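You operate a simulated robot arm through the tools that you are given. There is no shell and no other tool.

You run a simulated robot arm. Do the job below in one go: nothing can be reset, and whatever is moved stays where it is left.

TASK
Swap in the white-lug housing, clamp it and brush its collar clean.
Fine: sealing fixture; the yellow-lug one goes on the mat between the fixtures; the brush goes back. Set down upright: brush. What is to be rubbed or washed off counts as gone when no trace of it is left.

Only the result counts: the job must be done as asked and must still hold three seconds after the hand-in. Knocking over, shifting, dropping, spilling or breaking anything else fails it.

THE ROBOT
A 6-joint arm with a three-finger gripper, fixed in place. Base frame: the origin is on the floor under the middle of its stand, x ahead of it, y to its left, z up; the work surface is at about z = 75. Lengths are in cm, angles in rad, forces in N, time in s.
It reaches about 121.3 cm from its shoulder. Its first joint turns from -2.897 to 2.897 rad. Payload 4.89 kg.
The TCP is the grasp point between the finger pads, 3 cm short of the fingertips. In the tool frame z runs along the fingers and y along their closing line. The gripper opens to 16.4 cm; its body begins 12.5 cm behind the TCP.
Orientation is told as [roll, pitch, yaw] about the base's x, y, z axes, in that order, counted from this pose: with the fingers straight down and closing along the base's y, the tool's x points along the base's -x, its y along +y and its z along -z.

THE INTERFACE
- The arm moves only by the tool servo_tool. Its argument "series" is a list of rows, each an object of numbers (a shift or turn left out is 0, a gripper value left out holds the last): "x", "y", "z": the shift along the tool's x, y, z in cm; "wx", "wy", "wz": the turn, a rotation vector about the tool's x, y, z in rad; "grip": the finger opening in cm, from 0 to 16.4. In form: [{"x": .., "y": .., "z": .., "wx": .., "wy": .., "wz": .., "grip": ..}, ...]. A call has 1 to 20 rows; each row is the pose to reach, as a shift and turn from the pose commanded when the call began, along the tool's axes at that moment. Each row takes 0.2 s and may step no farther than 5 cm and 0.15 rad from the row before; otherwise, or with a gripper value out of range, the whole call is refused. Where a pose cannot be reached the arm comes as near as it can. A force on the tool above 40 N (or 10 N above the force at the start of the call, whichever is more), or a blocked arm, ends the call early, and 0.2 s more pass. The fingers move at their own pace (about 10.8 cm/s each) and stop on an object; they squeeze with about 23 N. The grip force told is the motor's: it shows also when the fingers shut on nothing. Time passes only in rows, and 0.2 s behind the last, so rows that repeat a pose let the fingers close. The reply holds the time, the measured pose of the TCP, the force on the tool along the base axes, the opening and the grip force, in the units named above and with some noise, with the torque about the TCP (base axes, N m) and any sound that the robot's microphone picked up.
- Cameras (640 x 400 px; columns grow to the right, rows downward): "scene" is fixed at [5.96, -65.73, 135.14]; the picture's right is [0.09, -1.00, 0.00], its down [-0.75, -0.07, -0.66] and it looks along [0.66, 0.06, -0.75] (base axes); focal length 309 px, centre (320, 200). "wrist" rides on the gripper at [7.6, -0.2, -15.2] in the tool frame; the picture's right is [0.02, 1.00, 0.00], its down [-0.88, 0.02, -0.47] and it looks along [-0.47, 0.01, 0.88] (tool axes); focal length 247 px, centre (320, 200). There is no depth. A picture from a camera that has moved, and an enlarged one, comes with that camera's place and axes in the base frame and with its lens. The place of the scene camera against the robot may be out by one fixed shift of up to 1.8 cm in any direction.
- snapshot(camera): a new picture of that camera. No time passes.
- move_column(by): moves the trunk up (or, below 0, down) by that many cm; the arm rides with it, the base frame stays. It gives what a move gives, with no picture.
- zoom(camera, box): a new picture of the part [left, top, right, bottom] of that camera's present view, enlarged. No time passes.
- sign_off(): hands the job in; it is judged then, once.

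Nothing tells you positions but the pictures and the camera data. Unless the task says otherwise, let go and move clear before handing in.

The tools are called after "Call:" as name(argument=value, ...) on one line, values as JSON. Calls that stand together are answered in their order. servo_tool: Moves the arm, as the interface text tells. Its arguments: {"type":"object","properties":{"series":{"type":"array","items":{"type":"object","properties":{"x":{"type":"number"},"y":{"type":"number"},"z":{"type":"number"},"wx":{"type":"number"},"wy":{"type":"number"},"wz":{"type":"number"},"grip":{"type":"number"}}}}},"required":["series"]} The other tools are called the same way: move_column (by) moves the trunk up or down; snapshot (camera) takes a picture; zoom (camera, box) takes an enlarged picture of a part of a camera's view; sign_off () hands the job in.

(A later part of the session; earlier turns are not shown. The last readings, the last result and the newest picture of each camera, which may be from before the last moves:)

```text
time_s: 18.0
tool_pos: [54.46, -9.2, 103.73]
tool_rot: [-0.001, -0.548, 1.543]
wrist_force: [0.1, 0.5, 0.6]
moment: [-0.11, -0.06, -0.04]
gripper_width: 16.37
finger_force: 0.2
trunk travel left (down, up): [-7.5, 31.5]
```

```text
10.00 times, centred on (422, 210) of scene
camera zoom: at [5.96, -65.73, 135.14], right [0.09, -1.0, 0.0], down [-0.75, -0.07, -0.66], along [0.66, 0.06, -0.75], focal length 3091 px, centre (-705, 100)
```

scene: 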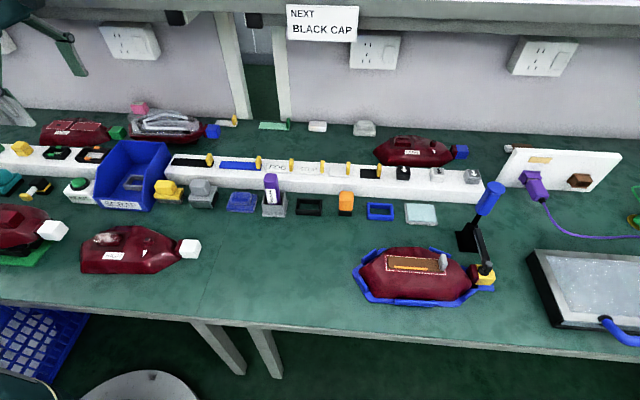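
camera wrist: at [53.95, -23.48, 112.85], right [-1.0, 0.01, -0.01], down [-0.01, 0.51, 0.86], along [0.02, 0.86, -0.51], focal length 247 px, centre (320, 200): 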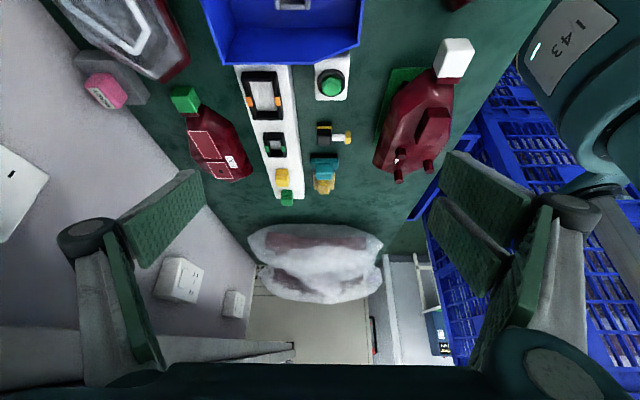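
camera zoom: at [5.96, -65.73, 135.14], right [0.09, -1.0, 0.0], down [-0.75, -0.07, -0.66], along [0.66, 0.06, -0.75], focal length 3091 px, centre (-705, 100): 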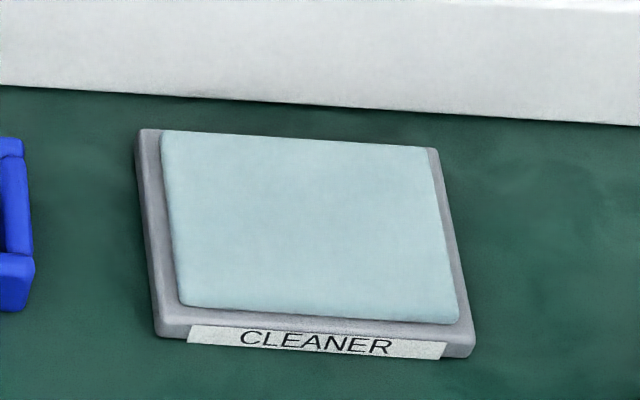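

Call:
zoom(camera="scene", box=[158, 199, 174, 209])

Call:
zoom(camera="scene", box=[8, 188, 24, 198])

Call:
zoom(camera="scene", box=[206, 194, 222, 204])

Call:
zoom(camera="scene", box=[338, 208, 354, 218])

Call:
zoom(camera="scene", box=[348, 115, 380, 140])

```text
16.00 times, centred on (166, 204) of scene
camera zoom: at [5.96, -65.73, 135.14], right [0.09, -1.0, 0.0], down [-0.75, -0.07, -0.66], along [0.66, 0.06, -0.75], focal length 4946 px, centre (2784, 136)
```

zoom: 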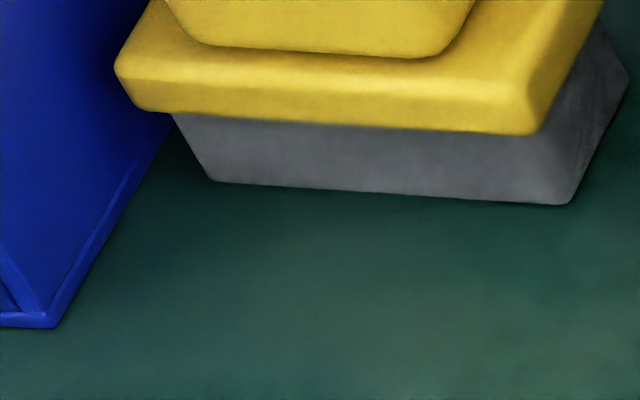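

```text
16.00 times, centred on (16, 193) of scene
camera zoom: at [5.96, -65.73, 135.14], right [0.09, -1.0, 0.0], down [-0.75, -0.07, -0.66], along [0.66, 0.06, -0.75], focal length 4946 px, centre (5184, 312)
```

zoom: 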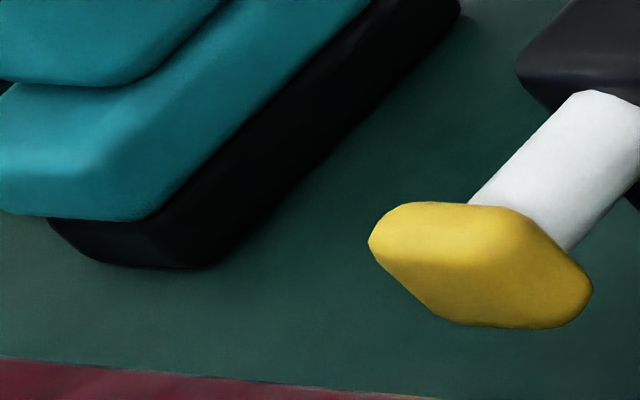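

```text
16.00 times, centred on (214, 199) of scene
camera zoom: at [5.96, -65.73, 135.14], right [0.09, -1.0, 0.0], down [-0.75, -0.07, -0.66], along [0.66, 0.06, -0.75], focal length 4946 px, centre (2016, 216)
```

zoom: 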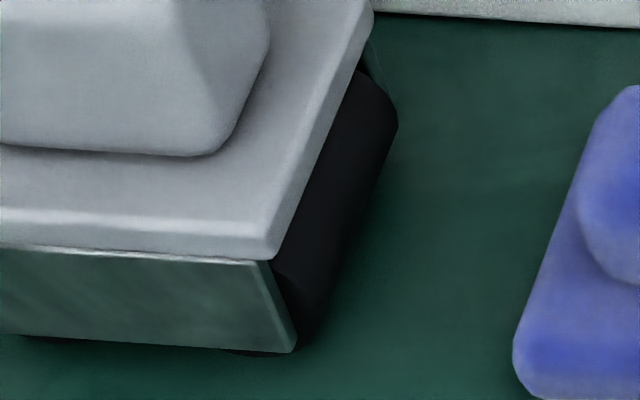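

```text
16.00 times, centred on (346, 213) of scene
camera zoom: at [5.96, -65.73, 135.14], right [0.09, -1.0, 0.0], down [-0.75, -0.07, -0.66], along [0.66, 0.06, -0.75], focal length 4946 px, centre (-96, -8)
```

zoom: 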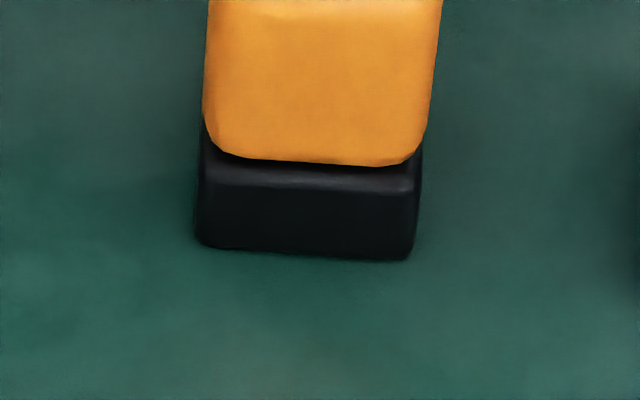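

```text
16.00 times, centred on (364, 128) of scene
camera zoom: at [5.96, -65.73, 135.14], right [0.09, -1.0, 0.0], down [-0.75, -0.07, -0.66], along [0.66, 0.06, -0.75], focal length 4946 px, centre (-384, 1360)
```

zoom: 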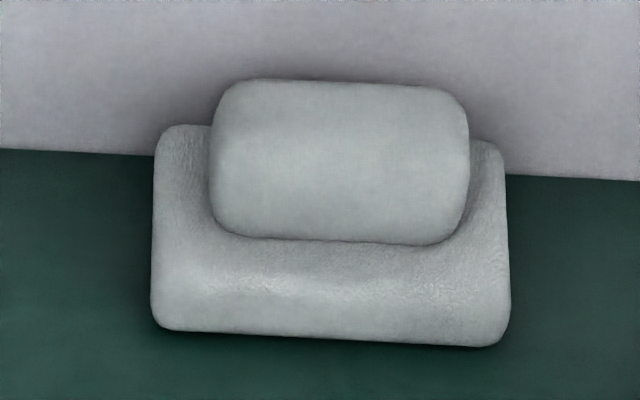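

The grey tool looks like a roller (two metal cheeks, black roller), so the brush is probably the yellow one with the grainy grey block, or teal/orange. I'll bring the camera nearer for a close look at the yellow and grey tools from the side.

Call:
servo_tool(series=[{"x": 4}, {"x": 8}, {"x": 12}, {"x": 16}, {"x": 20}, {"x": 21.7, "y": 1, "z": -0.8}])

Call:
snapshot(camera="wrist")

```text
time_s: 19.4
tool_pos: [52.68, -27.93, 93.08]
tool_rot: [0.0, -0.546, 1.541]
wrist_force: [0.7, 0.2, -0.2]
moment: [-0.12, 0.01, 0.02]
gripper_width: 16.41
finger_force: 0.0
trunk travel left (down, up): [-7.5, 31.5]
```

```text
taken
camera wrist: at [52.36, -42.3, 102.22], right [-1.0, 0.01, -0.01], down [0.0, 0.51, 0.86], along [0.02, 0.86, -0.51], focal length 247 px, centre (320, 200)
```

wrist: 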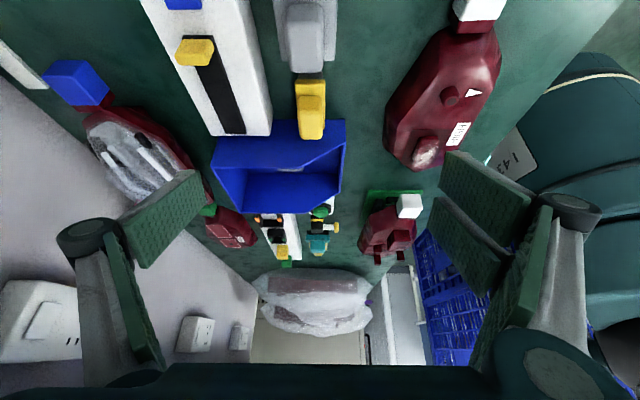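

Call:
zoom(camera="wrist", box=[285, 60, 345, 140])

Call:
zoom(camera="wrist", box=[290, 65, 335, 90])

Call:
zoom(camera="wrist", box=[380, 20, 510, 180])

```text
5.00 times, centred on (315, 100) of wrist
camera zoom: at [52.36, -42.3, 102.22], right [-1.0, 0.01, -0.01], down [0.0, 0.51, 0.86], along [0.02, 0.86, -0.51], focal length 1235 px, centre (345, 700)
```

zoom: 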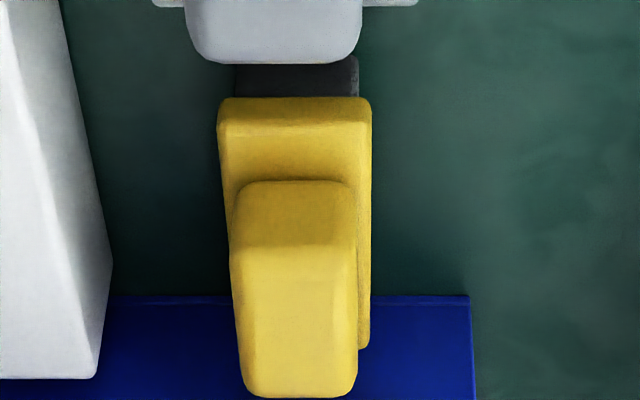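

```text
14.22 times, centred on (312, 78) of wrist
camera zoom: at [52.36, -42.3, 102.22], right [-1.0, 0.01, -0.01], down [0.0, 0.51, 0.86], along [0.02, 0.86, -0.51], focal length 3513 px, centre (427, 1942)
```

zoom: 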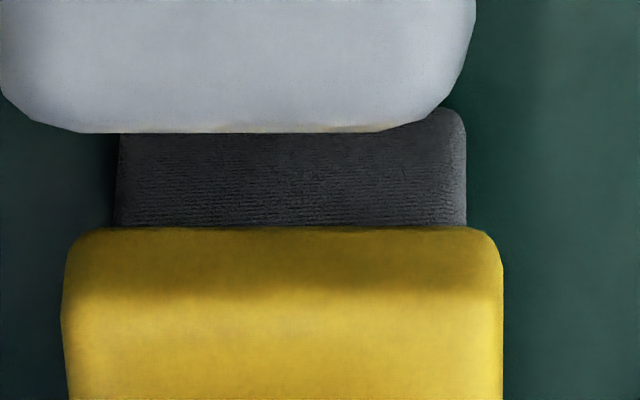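

```text
2.50 times, centred on (445, 100) of wrist
camera zoom: at [52.36, -42.3, 102.22], right [-1.0, 0.01, -0.01], down [0.0, 0.51, 0.86], along [0.02, 0.86, -0.51], focal length 617 px, centre (8, 450)
```

zoom: 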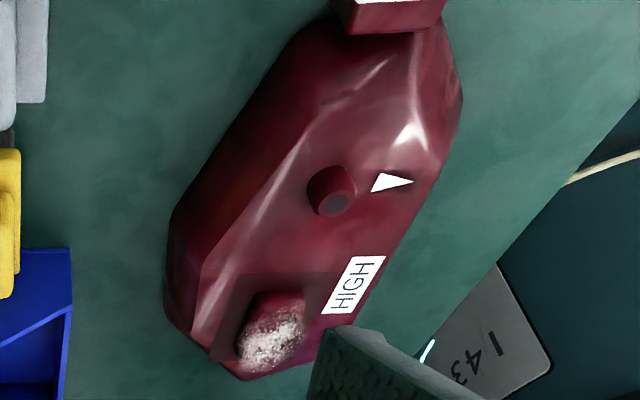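

The grey block under the yellow tool has a fine fibrous texture. For comparison I'll look at the orange/black tool from the same angle.

Call:
servo_tool(series=[{"x": 3.3, "z": -2.9}, {"x": 7, "z": -5.5}, {"x": 10.7, "z": -8.1}, {"x": 14.4, "z": -10.7}, {"x": 18.1, "z": -13.3}, {"x": 21.8, "z": -15.9}, {"x": 25.5, "z": -18.5}, {"x": 29.2, "z": -21.1}, {"x": 32.9, "z": -23.7}, {"x": 36.7, "z": -26}])

Call:
snapshot(camera="wrist")

```text
time_s: 21.6
tool_pos: [51.81, -72.72, 96.56]
tool_rot: [-0.013, -0.524, 1.543]
wrist_force: [0.4, 2.0, 1.8]
moment: [-0.36, 0.05, 0.03]
gripper_width: 16.43
finger_force: 0.0
out of reach, approached as far as the arm can: row 10
trunk travel left (down, up): [-7.5, 31.5]
```

```text
taken
camera wrist: at [51.18, -86.89, 105.89], right [-1.0, 0.02, -0.02], down [-0.01, 0.53, 0.85], along [0.03, 0.85, -0.53], focal length 247 px, centre (320, 200)
```

wrist: 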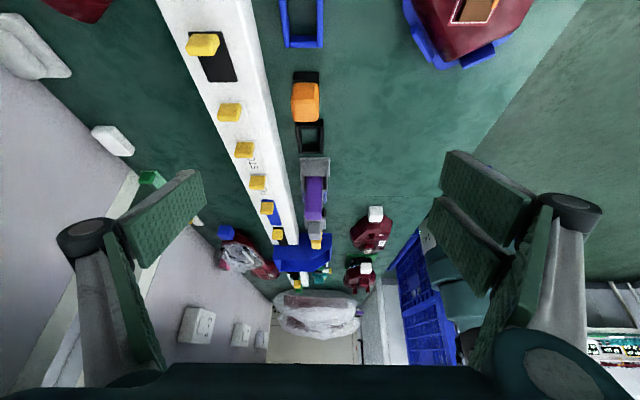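

Call:
zoom(camera="wrist", box=[275, 60, 335, 130])

Call:
zoom(camera="wrist", box=[285, 65, 325, 90])

```text
5.71 times, centred on (305, 95) of wrist
camera zoom: at [51.18, -86.89, 105.89], right [-1.0, 0.02, -0.02], down [-0.01, 0.53, 0.85], along [0.03, 0.85, -0.53], focal length 1411 px, centre (406, 800)
```

zoom: 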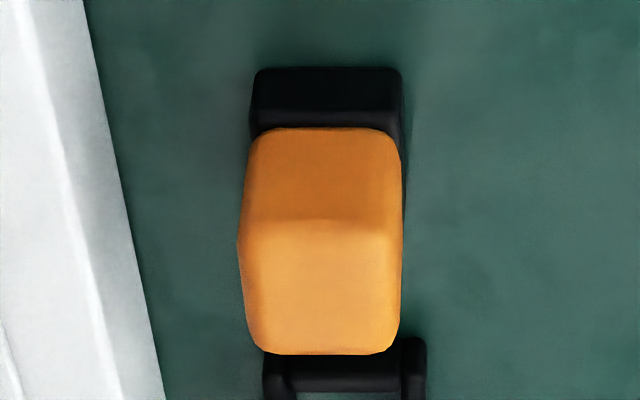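

```text
16.00 times, centred on (305, 78) of wrist
camera zoom: at [51.18, -86.89, 105.89], right [-1.0, 0.02, -0.02], down [-0.01, 0.53, 0.85], along [0.03, 0.85, -0.53], focal length 3952 px, centre (560, 2160)
```

zoom: 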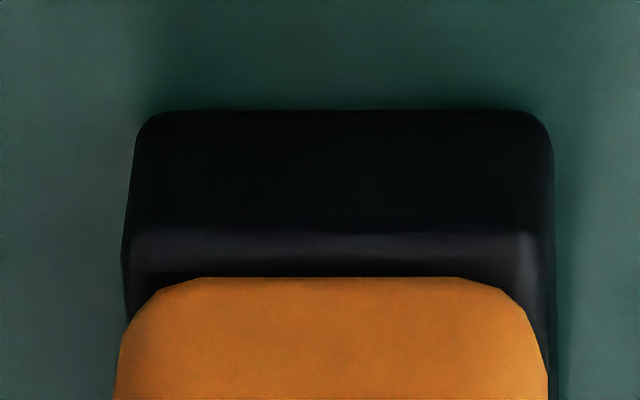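

The orange tool's black block is smooth rubber; the yellow tool with fibrous grey block is most likely the brush. Now I'll straighten up and study the blue fixture and clamp from above.

Call:
servo_tool(series=[{"wy": 0.13, "z": -2}, {"wy": 0.26, "z": -4}, {"wy": 0.39, "z": -6}, {"wy": 0.524, "z": -8}])

Call:
snapshot(camera="wrist")

```text
time_s: 22.6
tool_pos: [51.64, -76.9, 103.01]
tool_rot: [-0.001, -0.021, 1.544]
wrist_force: [0.8, -1.2, -1.0]
moment: [0.23, 0.04, 0.02]
gripper_width: 16.42
finger_force: 0.1
trunk travel left (down, up): [-7.5, 31.5]
```

```text
taken
camera wrist: at [51.56, -84.81, 118.12], right [-1.0, 0.01, 0.0], down [0.01, 0.87, 0.49], along [0.0, 0.49, -0.87], focal length 247 px, centre (320, 200)
```

wrist: 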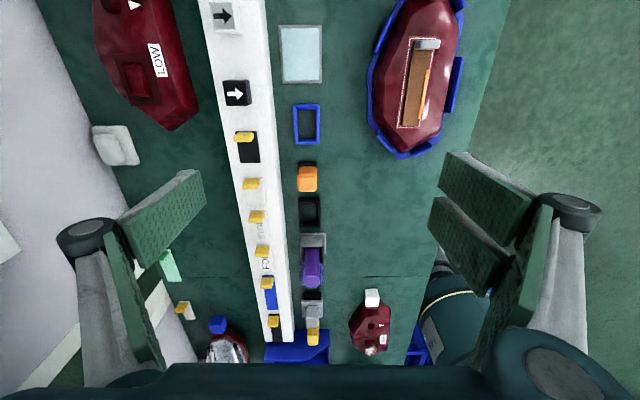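

Call:
servo_tool(series=[{"wz": 0.14, "y": 2, "x": 1}, {"wz": 0.28, "y": 4, "x": 2}, {"wz": 0.42, "y": 6, "x": 3}, {"wz": 0.56, "y": 8, "x": 4}, {"wz": 0.7, "y": 10, "x": 5}, {"wz": 0.84, "y": 12, "x": 6}, {"wz": 0.98, "y": 14, "x": 7}, {"wz": 1.12, "y": 16, "x": 8}, {"wz": 1.26, "y": 18, "x": 9}, {"wz": 1.4, "y": 20, "x": 11}, {"wz": 1.544, "y": 21, "x": 13}])

Call:
snapshot(camera="wrist")

Call:
snapshot(camera="scene")

```text
time_s: 25.0
tool_pos: [30.34, -89.24, 102.86]
tool_rot: [0.024, 0.001, -0.003]
wrist_force: [-0.3, -0.3, 0.2]
moment: [-0.13, 0.07, -0.01]
gripper_width: 16.4
finger_force: 0.1
trunk travel left (down, up): [-7.5, 31.5]
```

```text
taken
camera wrist: at [22.59, -89.64, 118.09], right [-0.02, 1.0, 0.02], down [0.88, 0.01, 0.47], along [0.47, 0.03, -0.88], focal length 247 px, centre (320, 200)
```

wrist: 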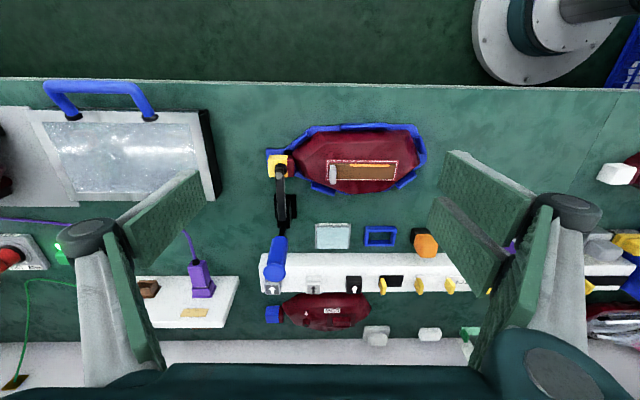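

```text
taken
```

scene: 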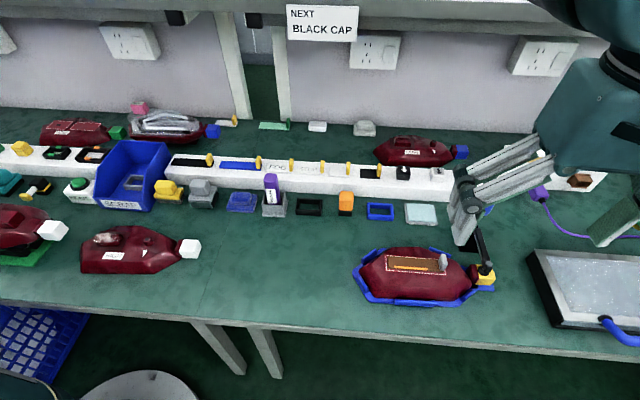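

Call:
zoom(camera="wrist", box=[240, 110, 440, 235])

Call:
zoom(camera="wrist", box=[240, 140, 320, 300])

```text
3.20 times, centred on (340, 172) of wrist
camera zoom: at [22.59, -89.64, 118.09], right [-0.02, 1.0, 0.02], down [0.88, 0.01, 0.47], along [0.47, 0.03, -0.88], focal length 790 px, centre (256, 288)
```

zoom: 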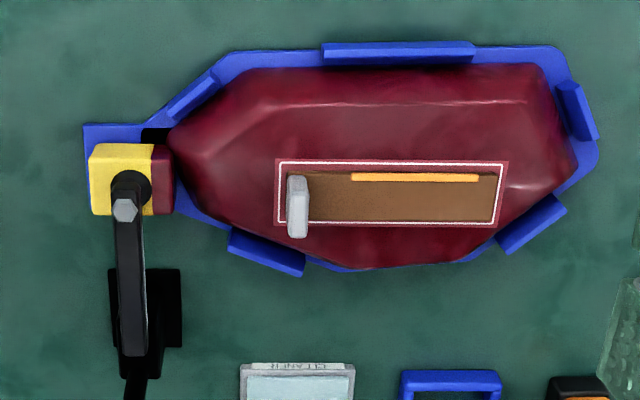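

```text
2.50 times, centred on (280, 220) of wrist
camera zoom: at [22.59, -89.64, 118.09], right [-0.02, 1.0, 0.02], down [0.88, 0.01, 0.47], along [0.47, 0.03, -0.88], focal length 617 px, centre (420, 150)
```

zoom: 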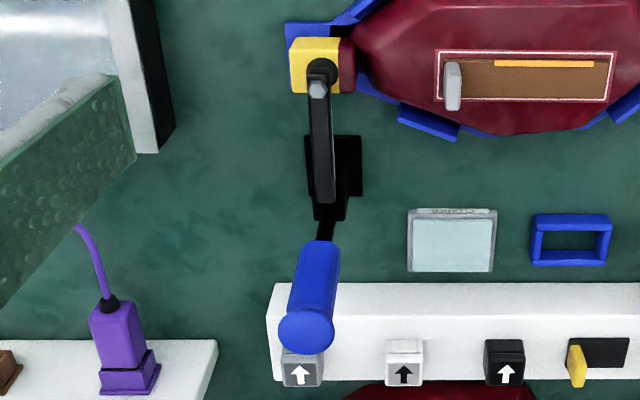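

I see the clamp: arm presses on the yellow lug at about (37,-95), handle upright at about (48.7,-95, z 85–92), so it should open by pushing the handle toward +x. I'll tilt for a low side view of the fixture to judge tab and housing heights.

Call:
servo_tool(series=[{"wy": -0.12, "z": 2}, {"wy": -0.24, "z": 4}, {"wy": -0.36, "z": 6}, {"wy": -0.48, "z": 8}, {"wy": -0.58, "z": 9}])

Call:
snapshot(camera="wrist")

```text
time_s: 26.2
tool_pos: [30.4, -89.0, 93.73]
tool_rot: [0.028, -0.584, -0.016]
wrist_force: [2.1, 0.8, 0.6]
moment: [-0.14, 0.14, -0.05]
gripper_width: 16.39
finger_force: 0.0
trunk travel left (down, up): [-7.5, 31.5]
```

```text
taken
camera wrist: at [15.56, -89.3, 102.29], right [-0.02, 1.0, 0.01], down [0.48, 0.0, 0.88], along [0.88, 0.02, -0.47], focal length 247 px, centre (320, 200)
```

wrist: 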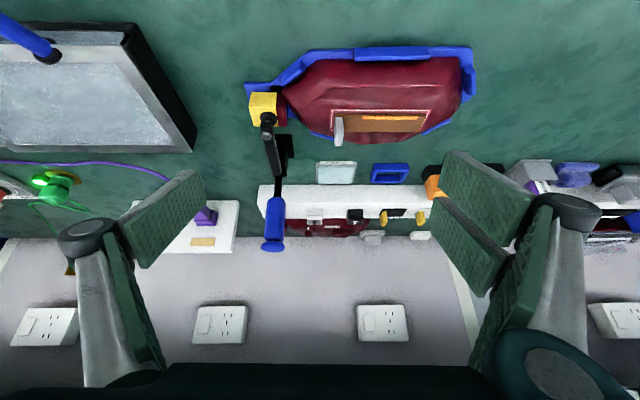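

Call:
zoom(camera="wrist", box=[230, 30, 490, 160])

Call:
zoom(camera="wrist", box=[235, 80, 315, 260])

```text
2.46 times, centred on (360, 95) of wrist
camera zoom: at [15.56, -89.3, 102.29], right [-0.02, 1.0, 0.01], down [0.48, 0.0, 0.88], along [0.88, 0.02, -0.47], focal length 608 px, centre (222, 458)
```

zoom: 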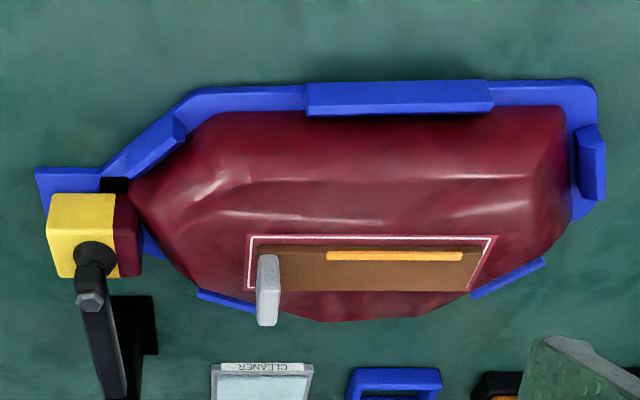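

```text
2.22 times, centred on (275, 170) of wrist
camera zoom: at [15.56, -89.3, 102.29], right [-0.02, 1.0, 0.01], down [0.48, 0.0, 0.88], along [0.88, 0.02, -0.47], focal length 549 px, centre (420, 267)
```

zoom: 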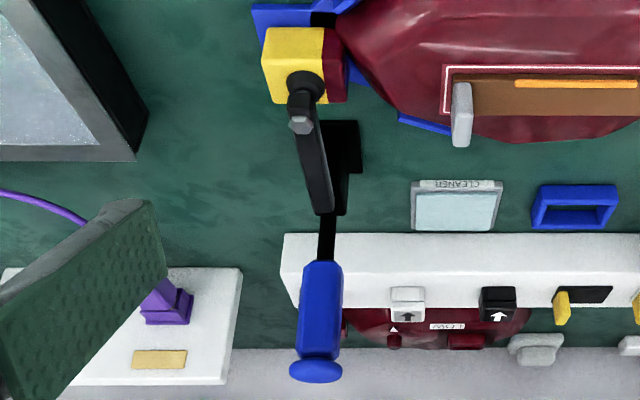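

Housing top is at z≈80, fixture tabs at about z≈77, clamp pivot at about (47.5,-95,81) with handle from z 84 to 92. I'll straighten up, close the fingers and approach the handle from the near side to push it toward +x.

Call:
servo_tool(series=[{"wy": 0.14}, {"wy": 0.28}, {"wy": 0.42}, {"wy": 0.56, "grip": 8}, {"wy": 0.584, "grip": 4}, {"wy": 0.584, "grip": 0}, {"wy": 0.584, "grip": 0}, {"wy": 0.584, "grip": 0}])

Call:
snapshot(camera="wrist")

```text
time_s: 28.0
tool_pos: [30.36, -89.08, 93.82]
tool_rot: [0.021, 0.003, 0.0]
wrist_force: [-0.1, 0.5, -0.1]
moment: [-0.04, 0.04, -0.02]
gripper_width: 0.0
finger_force: 22.6
trunk travel left (down, up): [-7.5, 31.5]
```

```text
taken
camera wrist: at [22.66, -89.5, 109.03], right [-0.02, 1.0, 0.02], down [0.88, 0.01, 0.47], along [0.47, 0.03, -0.88], focal length 247 px, centre (320, 200)
```

wrist: 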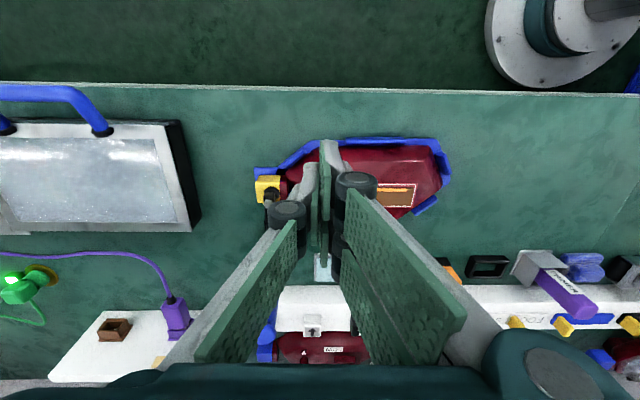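

Call:
servo_tool(series=[{"x": -3, "y": -2, "z": 0.5}, {"x": -6, "y": -4, "z": 1}, {"x": -9, "y": -6, "z": 1.8}, {"x": -11, "y": -6.1, "z": 2.3}])

Call:
snapshot(camera="wrist")

Call:
zoom(camera="scene", box=[400, 120, 560, 300])

```text
time_s: 29.0
tool_pos: [41.38, -95.2, 91.4]
tool_rot: [0.023, 0.001, -0.002]
wrist_force: [-1.3, 0.1, 0.9]
moment: [-0.04, -0.19, 0.01]
gripper_width: 0.0
finger_force: 23.3
trunk travel left (down, up): [-7.5, 31.5]
```

```text
taken
camera wrist: at [33.68, -95.52, 106.63], right [-0.02, 1.0, 0.02], down [0.88, 0.01, 0.47], along [0.47, 0.03, -0.88], focal length 247 px, centre (320, 200)
```

wrist: 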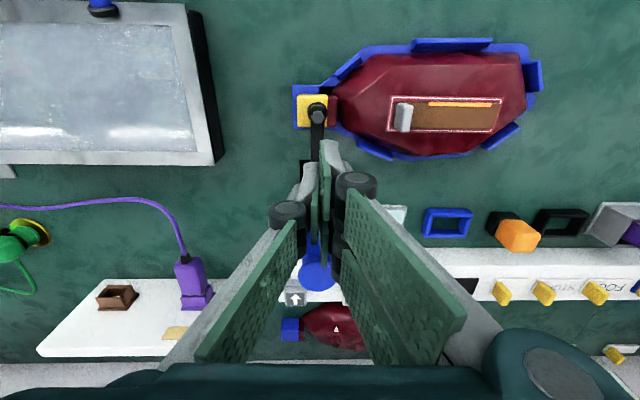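

```text
2.22 times, centred on (480, 210) of scene
camera zoom: at [5.96, -65.73, 135.14], right [0.09, -1.0, 0.0], down [-0.75, -0.07, -0.66], along [0.66, 0.06, -0.75], focal length 687 px, centre (-36, 178)
```

zoom: 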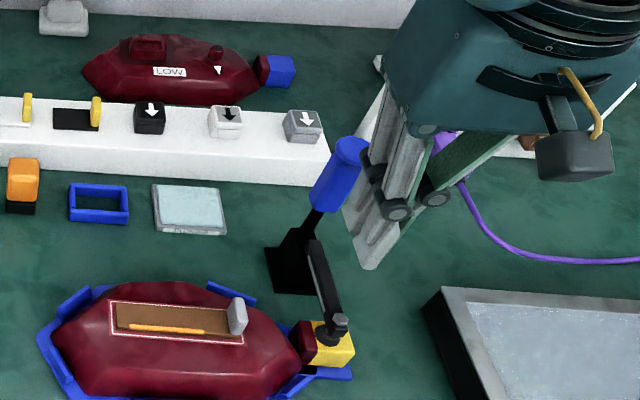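

Fingers are just in front of the handle and aligned with it. I'll push toward +x in small steps, descending slightly along the arc.

Call:
servo_tool(series=[{"x": -1}, {"x": -2}, {"x": -3}, {"x": -4}, {"x": -5}, {"x": -6, "z": 0.3}])

Call:
zoom(camera="scene", box=[400, 120, 560, 300])

```text
time_s: 30.4
tool_pos: [47.29, -95.07, 91.21]
tool_rot: [0.022, 0.002, -0.002]
wrist_force: [-0.2, 0.1, 0.5]
moment: [0.01, -0.02, -0.04]
gripper_width: 0.0
finger_force: 23.0
trunk travel left (down, up): [-7.5, 31.5]
```

```text
2.22 times, centred on (480, 210) of scene
camera zoom: at [5.96, -65.73, 135.14], right [0.09, -1.0, 0.0], down [-0.75, -0.07, -0.66], along [0.66, 0.06, -0.75], focal length 687 px, centre (-36, 178)
```

zoom: 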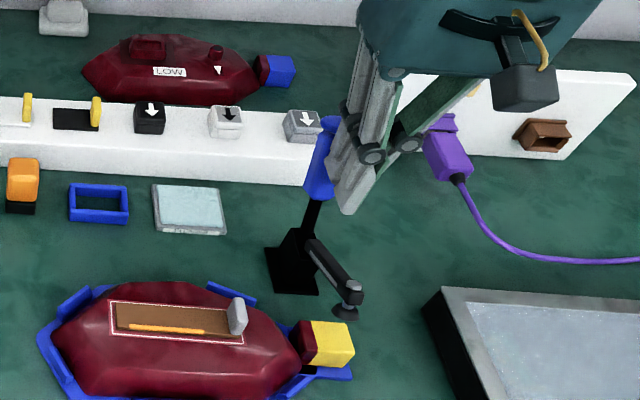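

The clamp arm is lifting with very little force. I'll continue along the arc.

Call:
servo_tool(series=[{"x": -1, "z": 0.2}, {"x": -2, "z": 0.5}, {"x": -3, "z": 1}, {"x": -4, "z": 1.5}])

Call:
zoom(camera="scene", box=[400, 120, 560, 300])

Call:
snapshot(camera="wrist")

```text
time_s: 31.4
tool_pos: [51.3, -95.1, 89.41]
tool_rot: [0.023, 0.004, -0.003]
wrist_force: [-1.1, 0.3, 0.5]
moment: [0.01, -0.07, 0.03]
gripper_width: 0.02
finger_force: 22.8
trunk travel left (down, up): [-7.5, 31.5]
```

```text
2.22 times, centred on (480, 210) of scene
camera zoom: at [5.96, -65.73, 135.14], right [0.09, -1.0, 0.0], down [-0.75, -0.07, -0.66], along [0.66, 0.06, -0.75], focal length 687 px, centre (-36, 178)
```

zoom: 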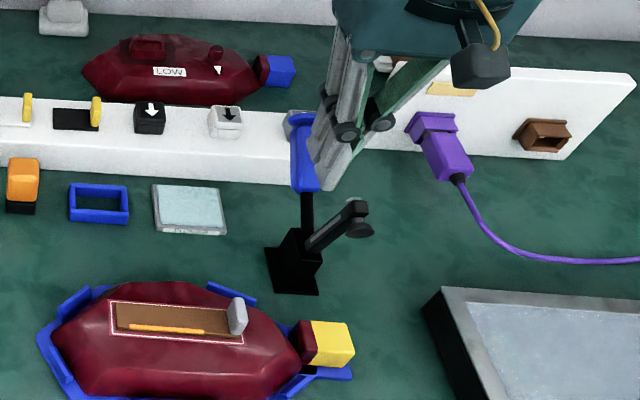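

```text
taken
camera wrist: at [43.62, -95.59, 104.66], right [-0.02, 1.0, 0.02], down [0.88, 0.01, 0.47], along [0.47, 0.03, -0.88], focal length 247 px, centre (320, 200)
```

wrist: 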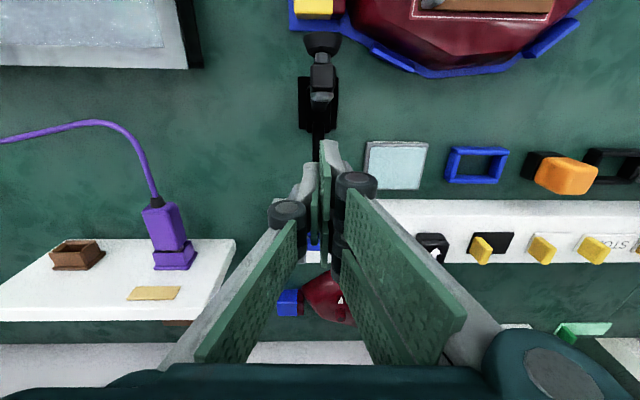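

Call:
servo_tool(series=[{"x": -0.7, "z": 0.4}, {"x": -1.4, "z": 0.9}, {"x": -2, "z": 1.5}])

Call:
zoom(camera="scene", box=[400, 120, 560, 300])

Call:
zoom(camera="wrist", box=[240, 0, 400, 120])

```text
time_s: 32.2
tool_pos: [52.53, -95.07, 88.66]
tool_rot: [0.024, 0.008, -0.005]
wrist_force: [-15.9, 6.3, 25.4]
moment: [0.26, -0.43, 0.18]
gripper_width: 0.0
finger_force: 22.6
trunk travel left (down, up): [-7.5, 31.5]
stopped in row 3: the force on the tool passed its limit at 48 N (the readings are from after the stop); the commanded pose is now the measured one
```

```text
2.22 times, centred on (480, 210) of scene
camera zoom: at [5.96, -65.73, 135.14], right [0.09, -1.0, 0.0], down [-0.75, -0.07, -0.66], along [0.66, 0.06, -0.75], focal length 687 px, centre (-36, 178)
```

zoom: 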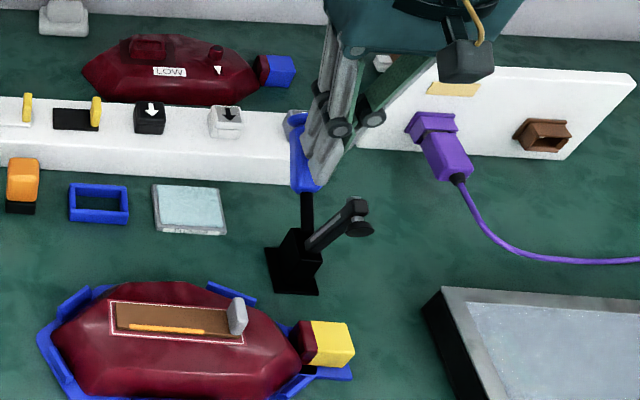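

```text
3.33 times, centred on (320, 60) of wrist
camera zoom: at [44.93, -95.51, 103.96], right [-0.02, 1.0, 0.02], down [0.88, 0.0, 0.47], along [0.47, 0.03, -0.88], focal length 823 px, centre (320, 667)
```

zoom: 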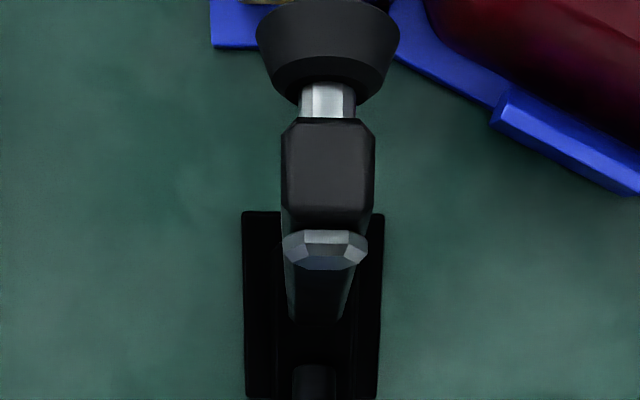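

The clamp has reached its open stop (the contact force shows it). I'll back the fingers off and see whether the clamp stays open.

Call:
servo_tool(series=[{"z": -1, "x": 0.5}, {"z": -3, "x": 1}, {"z": -6, "x": 2}, {"z": -10, "x": 3}, {"z": -12, "x": 6}])

Call:
zoom(camera="scene", box=[400, 120, 560, 300])

```text
time_s: 33.4
tool_pos: [46.98, -95.56, 100.26]
tool_rot: [0.022, 0.005, -0.004]
wrist_force: [2.7, -0.8, -0.5]
moment: [0.05, 0.33, -0.01]
gripper_width: 0.0
finger_force: 23.3
trunk travel left (down, up): [-7.5, 31.5]
```

```text
2.22 times, centred on (480, 210) of scene
camera zoom: at [5.96, -65.73, 135.14], right [0.09, -1.0, 0.0], down [-0.75, -0.07, -0.66], along [0.66, 0.06, -0.75], focal length 687 px, centre (-36, 178)
```

zoom: 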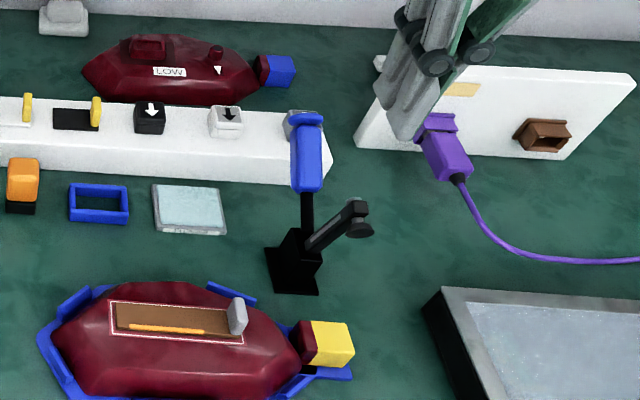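

The clamp stays open, lug free. Now I'll open the gripper, move above the yellow-lug housing and turn it so the fingers close along x (yaw −90°).

Call:
servo_tool(series=[{"x": 2, "y": 2, "z": -1}, {"x": 4, "y": 6, "z": -3}, {"x": 6, "y": 10, "z": -3}, {"x": 8, "y": 13, "z": -3, "wz": 0.14}, {"x": 9.5, "y": 14, "z": -3, "wz": 0.28}, {"x": 9.5, "y": 14, "z": -3, "wz": 0.42}, {"x": 9.5, "y": 14, "z": -3, "wz": 0.56}, {"x": 9.5, "y": 14, "z": -3, "wz": 0.7, "grip": 16.4}, {"x": 9.5, "y": 14, "z": -3, "wz": 0.84}, {"x": 9.5, "y": 14, "z": -3, "wz": 0.98}, {"x": 9.5, "y": 14, "z": -3, "wz": 1.12}, {"x": 9.5, "y": 14, "z": -3, "wz": 1.26}, {"x": 9.5, "y": 14, "z": -3, "wz": 1.4}, {"x": 9.5, "y": 14, "z": -3, "wz": 1.5}, {"x": 9.5, "y": 14, "z": -3, "wz": 1.567}])

Call:
snapshot(camera="wrist")

```text
time_s: 36.6
tool_pos: [37.41, -81.39, 103.7]
tool_rot: [-0.007, 0.021, -1.571]
wrist_force: [0.2, -0.4, -0.9]
moment: [-0.02, 0.01, 0.02]
gripper_width: 16.41
finger_force: 0.0
trunk travel left (down, up): [-7.5, 31.5]
```

```text
taken
camera wrist: at [37.29, -74.1, 119.17], right [1.0, 0.02, -0.01], down [0.02, -0.89, 0.45], along [0.0, -0.45, -0.89], focal length 247 px, centre (320, 200)
```

wrist: 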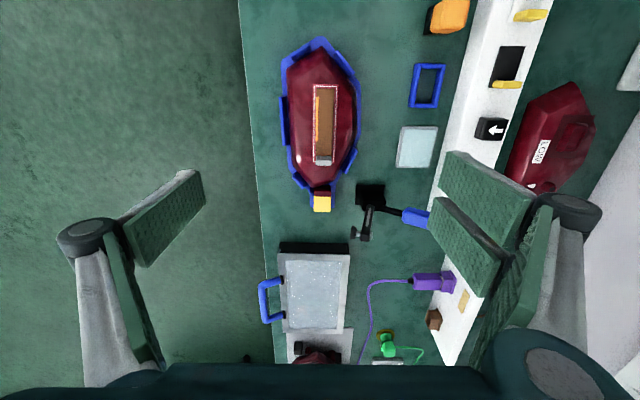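

Call:
zoom(camera="wrist", box=[250, 20, 390, 220])

```text
2.00 times, centred on (320, 120) of wrist
camera zoom: at [37.29, -74.1, 119.17], right [1.0, 0.02, -0.01], down [0.02, -0.89, 0.45], along [0.0, -0.45, -0.89], focal length 494 px, centre (320, 360)
```

zoom: 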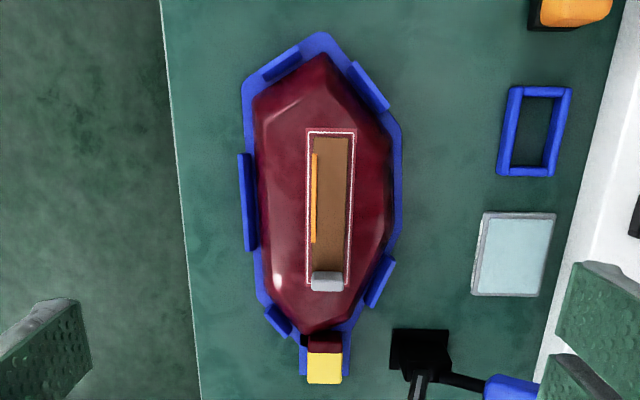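

The gripper is centred over the housing in x (body from x≈31.7 to 42.8). Before grasping I'll take a low oblique look along −y to measure the wall and tab heights.

Call:
servo_tool(series=[{"x": 2, "z": 3, "wy": -0.12}, {"x": 4, "z": 6, "wy": -0.24}, {"x": 6, "z": 8, "wy": -0.36}, {"x": 7, "z": 10, "wy": -0.48}, {"x": 8, "z": 11, "wy": -0.6}, {"x": 8, "z": 11, "wy": -0.72}])

Call:
snapshot(camera="wrist")

Call:
zoom(camera="wrist", box=[250, 60, 400, 180])

```text
time_s: 38.0
tool_pos: [37.33, -73.17, 92.93]
tool_rot: [-0.006, -0.7, -1.568]
wrist_force: [-0.7, -0.7, -0.5]
moment: [0.01, -0.03, 0.02]
gripper_width: 16.38
finger_force: 0.0
trunk travel left (down, up): [-7.5, 31.5]
```

```text
taken
camera wrist: at [37.22, -57.45, 99.7], right [1.0, 0.02, -0.02], down [0.02, -0.37, 0.93], along [0.01, -0.93, -0.37], focal length 247 px, centre (320, 200)
```

wrist: 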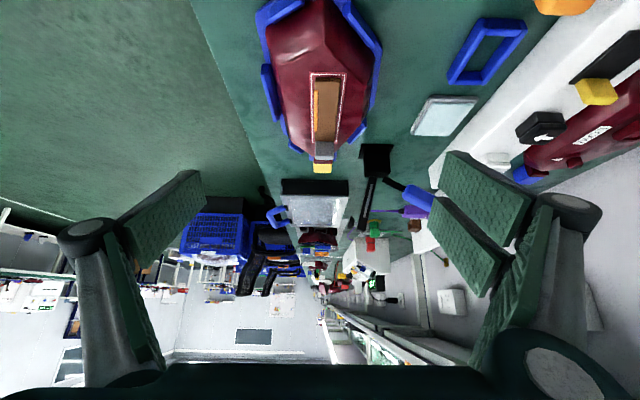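

```text
3.33 times, centred on (325, 120) of wrist
camera zoom: at [37.22, -57.45, 99.7], right [1.0, 0.02, -0.02], down [0.02, -0.37, 0.93], along [0.01, -0.93, -0.37], focal length 823 px, centre (303, 467)
```

zoom: 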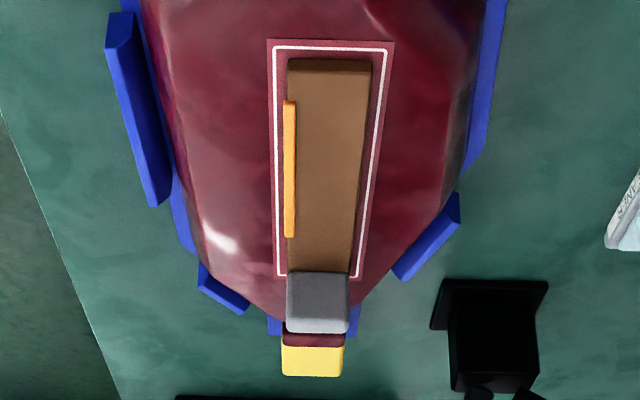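

Call:
zoom(camera="wrist", box=[250, 50, 310, 130])

Call:
zoom(camera="wrist", box=[250, 0, 390, 70])

Call:
zoom(camera="wrist", box=[330, 0, 390, 130])

```text
5.00 times, centred on (280, 90) of wrist
camera zoom: at [37.22, -57.45, 99.7], right [1.0, 0.02, -0.02], down [0.02, -0.37, 0.93], along [0.01, -0.93, -0.37], focal length 1235 px, centre (520, 750)
```

zoom: 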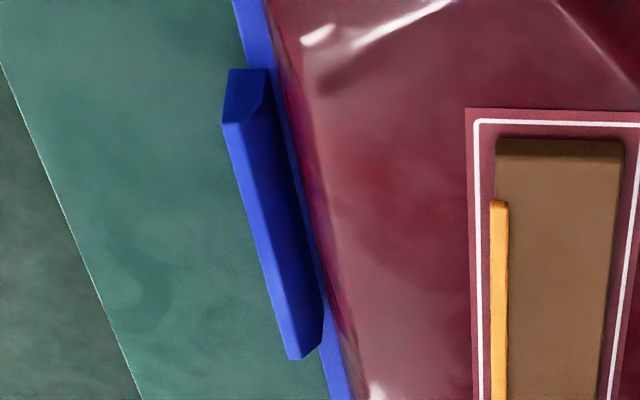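

```text
4.57 times, centred on (320, 35) of wrist
camera zoom: at [37.22, -57.45, 99.7], right [1.0, 0.02, -0.02], down [0.02, -0.37, 0.93], along [0.01, -0.93, -0.37], focal length 1129 px, centre (320, 954)
```

zoom: 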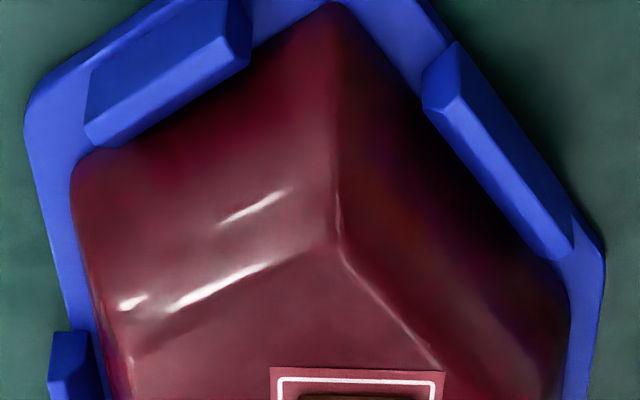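

```text
3.08 times, centred on (360, 65) of wrist
camera zoom: at [37.22, -57.45, 99.7], right [1.0, 0.02, -0.02], down [0.02, -0.37, 0.93], along [0.01, -0.93, -0.37], focal length 760 px, centre (197, 615)
```

zoom: 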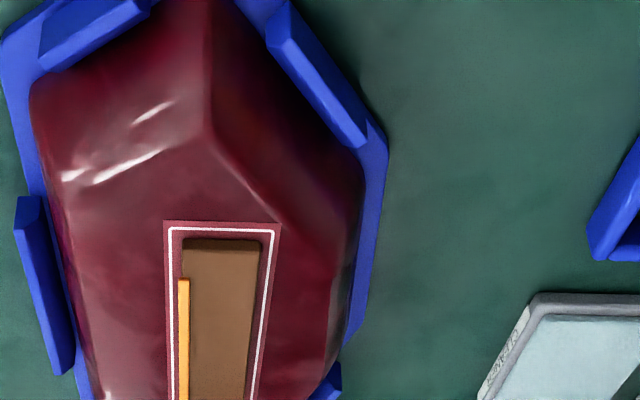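

Tabs rise to about z≈77 and the housing top is about z≈79, with a steep near wall. I need to see the far wall's slope, so I'll shift the camera to +x.

Call:
servo_tool(series=[{"y": 4}, {"y": 8}, {"y": 12}, {"y": 15}])

Call:
snapshot(camera="wrist")

Call:
zoom(camera="wrist", box=[150, 0, 310, 160])

```text
time_s: 39.0
tool_pos: [52.38, -73.3, 92.84]
tool_rot: [-0.007, -0.695, -1.567]
wrist_force: [-1.1, -0.7, 0.8]
moment: [0.1, -0.17, 0.11]
gripper_width: 16.38
finger_force: 0.1
trunk travel left (down, up): [-7.5, 31.5]
```

```text
taken
camera wrist: at [52.21, -57.52, 99.59], right [1.0, 0.02, -0.02], down [0.02, -0.37, 0.93], along [0.01, -0.93, -0.37], focal length 247 px, centre (320, 200)
```

wrist: 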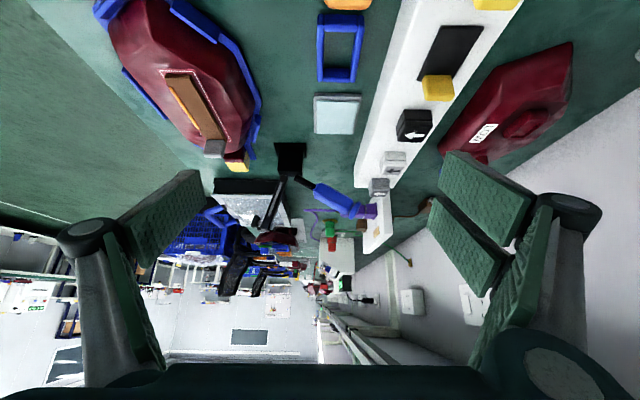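

```text
2.50 times, centred on (230, 80) of wrist
camera zoom: at [52.21, -57.52, 99.59], right [1.0, 0.02, -0.02], down [0.02, -0.37, 0.93], along [0.01, -0.93, -0.37], focal length 617 px, centre (545, 500)
```

zoom: 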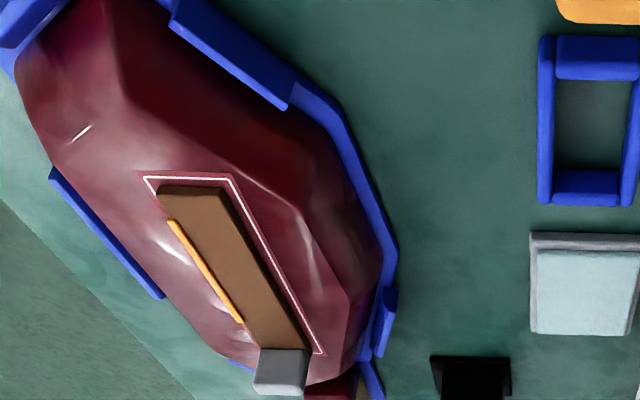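

The far wall is steep at the bottom too (about 42→43.6 in x), so an x-direction grip just above the tabs should work. I'll return over the housing and straighten up.

Call:
servo_tool(series=[{"y": -4}, {"y": -8}, {"y": -12}, {"y": -15}, {"y": -15, "wy": 0.14}, {"y": -15, "wy": 0.28}, {"y": -15, "wy": 0.42}, {"y": -15, "wy": 0.56}, {"y": -15, "wy": 0.695}])

Call:
servo_tool(series=[{"x": 0}])

```text
time_s: 41.0
tool_pos: [37.26, -73.04, 93.17]
tool_rot: [-0.01, -0.002, -1.572]
wrist_force: [0.3, 1.3, 1.0]
moment: [-0.26, -0.02, 0.04]
gripper_width: 16.4
finger_force: 0.1
trunk travel left (down, up): [-7.5, 31.5]
```

```text
time_s: 41.4
tool_pos: [37.34, -73.28, 92.88]
tool_rot: [-0.007, -0.003, -1.571]
wrist_force: [0.1, -0.1, 0.2]
moment: [0.08, 0.02, -0.01]
gripper_width: 16.41
finger_force: 0.1
trunk travel left (down, up): [-7.5, 31.5]
```

Call:
servo_tool(series=[{"x": -3}, {"x": -6}, {"x": -8.3, "z": 2}, {"x": -8.3, "z": 5}, {"x": -8.3, "z": 8}])

Call:
snapshot(camera="wrist")

```text
time_s: 42.6
tool_pos: [37.14, -81.53, 85.28]
tool_rot: [-0.007, -0.004, -1.572]
wrist_force: [-0.3, 1.0, 0.6]
moment: [-0.07, -0.04, 0.01]
gripper_width: 16.42
finger_force: 0.0
trunk travel left (down, up): [-7.5, 31.5]
```

```text
taken
camera wrist: at [37.08, -73.82, 100.36], right [1.0, 0.02, -0.01], down [0.02, -0.88, 0.48], along [0.0, -0.48, -0.88], focal length 247 px, centre (320, 200)
```

wrist: 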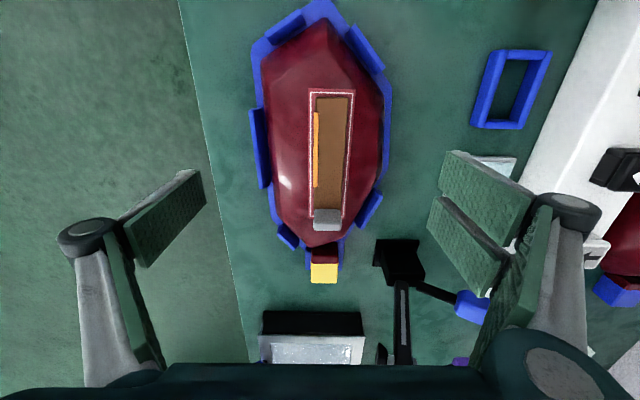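

The fingers are open on both sides of the housing and clear of the tabs and the CLEANER pad. I'll descend to just above tab height and close on the walls.

Call:
servo_tool(series=[{"grip": 15.4, "z": 1}, {"z": 2.5}, {"z": 4}, {"z": 4.9}])

Call:
zoom(camera="scene", box=[330, 180, 530, 330])

Call:
snapshot(camera="wrist")

```text
time_s: 43.6
tool_pos: [37.26, -81.52, 80.09]
tool_rot: [-0.007, -0.002, -1.57]
wrist_force: [-0.9, 0.3, 0.6]
moment: [-0.06, -0.03, 0.04]
gripper_width: 15.41
finger_force: 0.0
trunk travel left (down, up): [-7.5, 31.5]
```

```text
2.67 times, centred on (430, 255) of scene
camera zoom: at [5.96, -65.73, 135.14], right [0.09, -1.0, 0.0], down [-0.75, -0.07, -0.66], along [0.66, 0.06, -0.75], focal length 824 px, centre (27, 53)
```

zoom: 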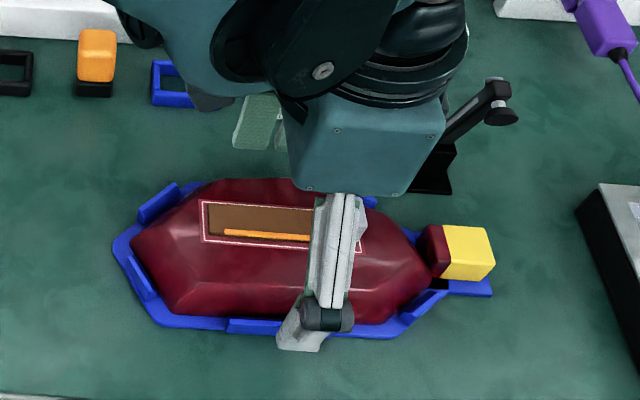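

```text
taken
camera wrist: at [37.08, -73.78, 95.31], right [1.0, 0.02, -0.01], down [0.02, -0.88, 0.48], along [0.0, -0.48, -0.88], focal length 247 px, centre (320, 200)
```

wrist: 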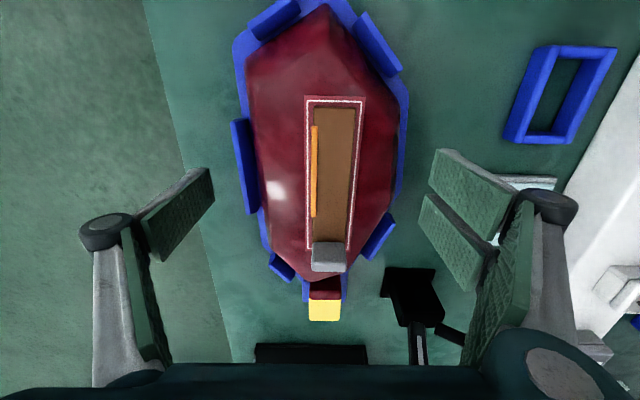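

Call:
servo_tool(series=[{"grip": 12}, {"grip": 10.5}, {"grip": 8}, {"grip": 4}, {"grip": 0}, {"grip": 0}])

Call:
snapshot(camera="wrist")

Call:
zoom(camera="scene", box=[330, 180, 530, 330])

```text
time_s: 44.5
tool_pos: [37.63, -81.53, 80.13]
tool_rot: [-0.002, -0.003, -1.567]
wrist_force: [8.6, 2.7, 9.0]
moment: [-0.01, -0.37, 0.63]
gripper_width: 10.17
finger_force: 22.6
trunk travel left (down, up): [-7.5, 31.5]
stopped in row 4: the force on the tool passed its limit at 42 N (the readings are from after the stop); the commanded pose is now the measured one
```

```text
taken
camera wrist: at [37.35, -73.77, 95.41], right [1.0, 0.02, 0.0], down [0.02, -0.88, 0.48], along [0.01, -0.48, -0.88], focal length 247 px, centre (320, 200)
```

wrist: 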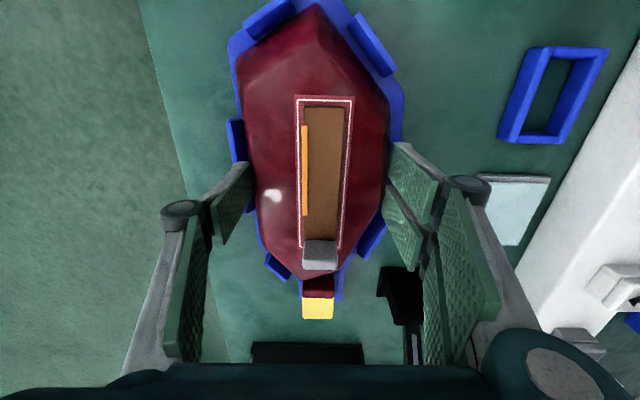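

```text
2.67 times, centred on (430, 255) of scene
camera zoom: at [5.96, -65.73, 135.14], right [0.09, -1.0, 0.0], down [-0.75, -0.07, -0.66], along [0.66, 0.06, -0.75], focal length 824 px, centre (27, 53)
```

zoom: 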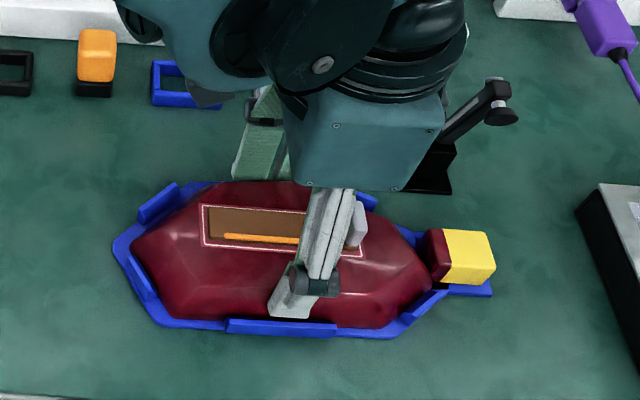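

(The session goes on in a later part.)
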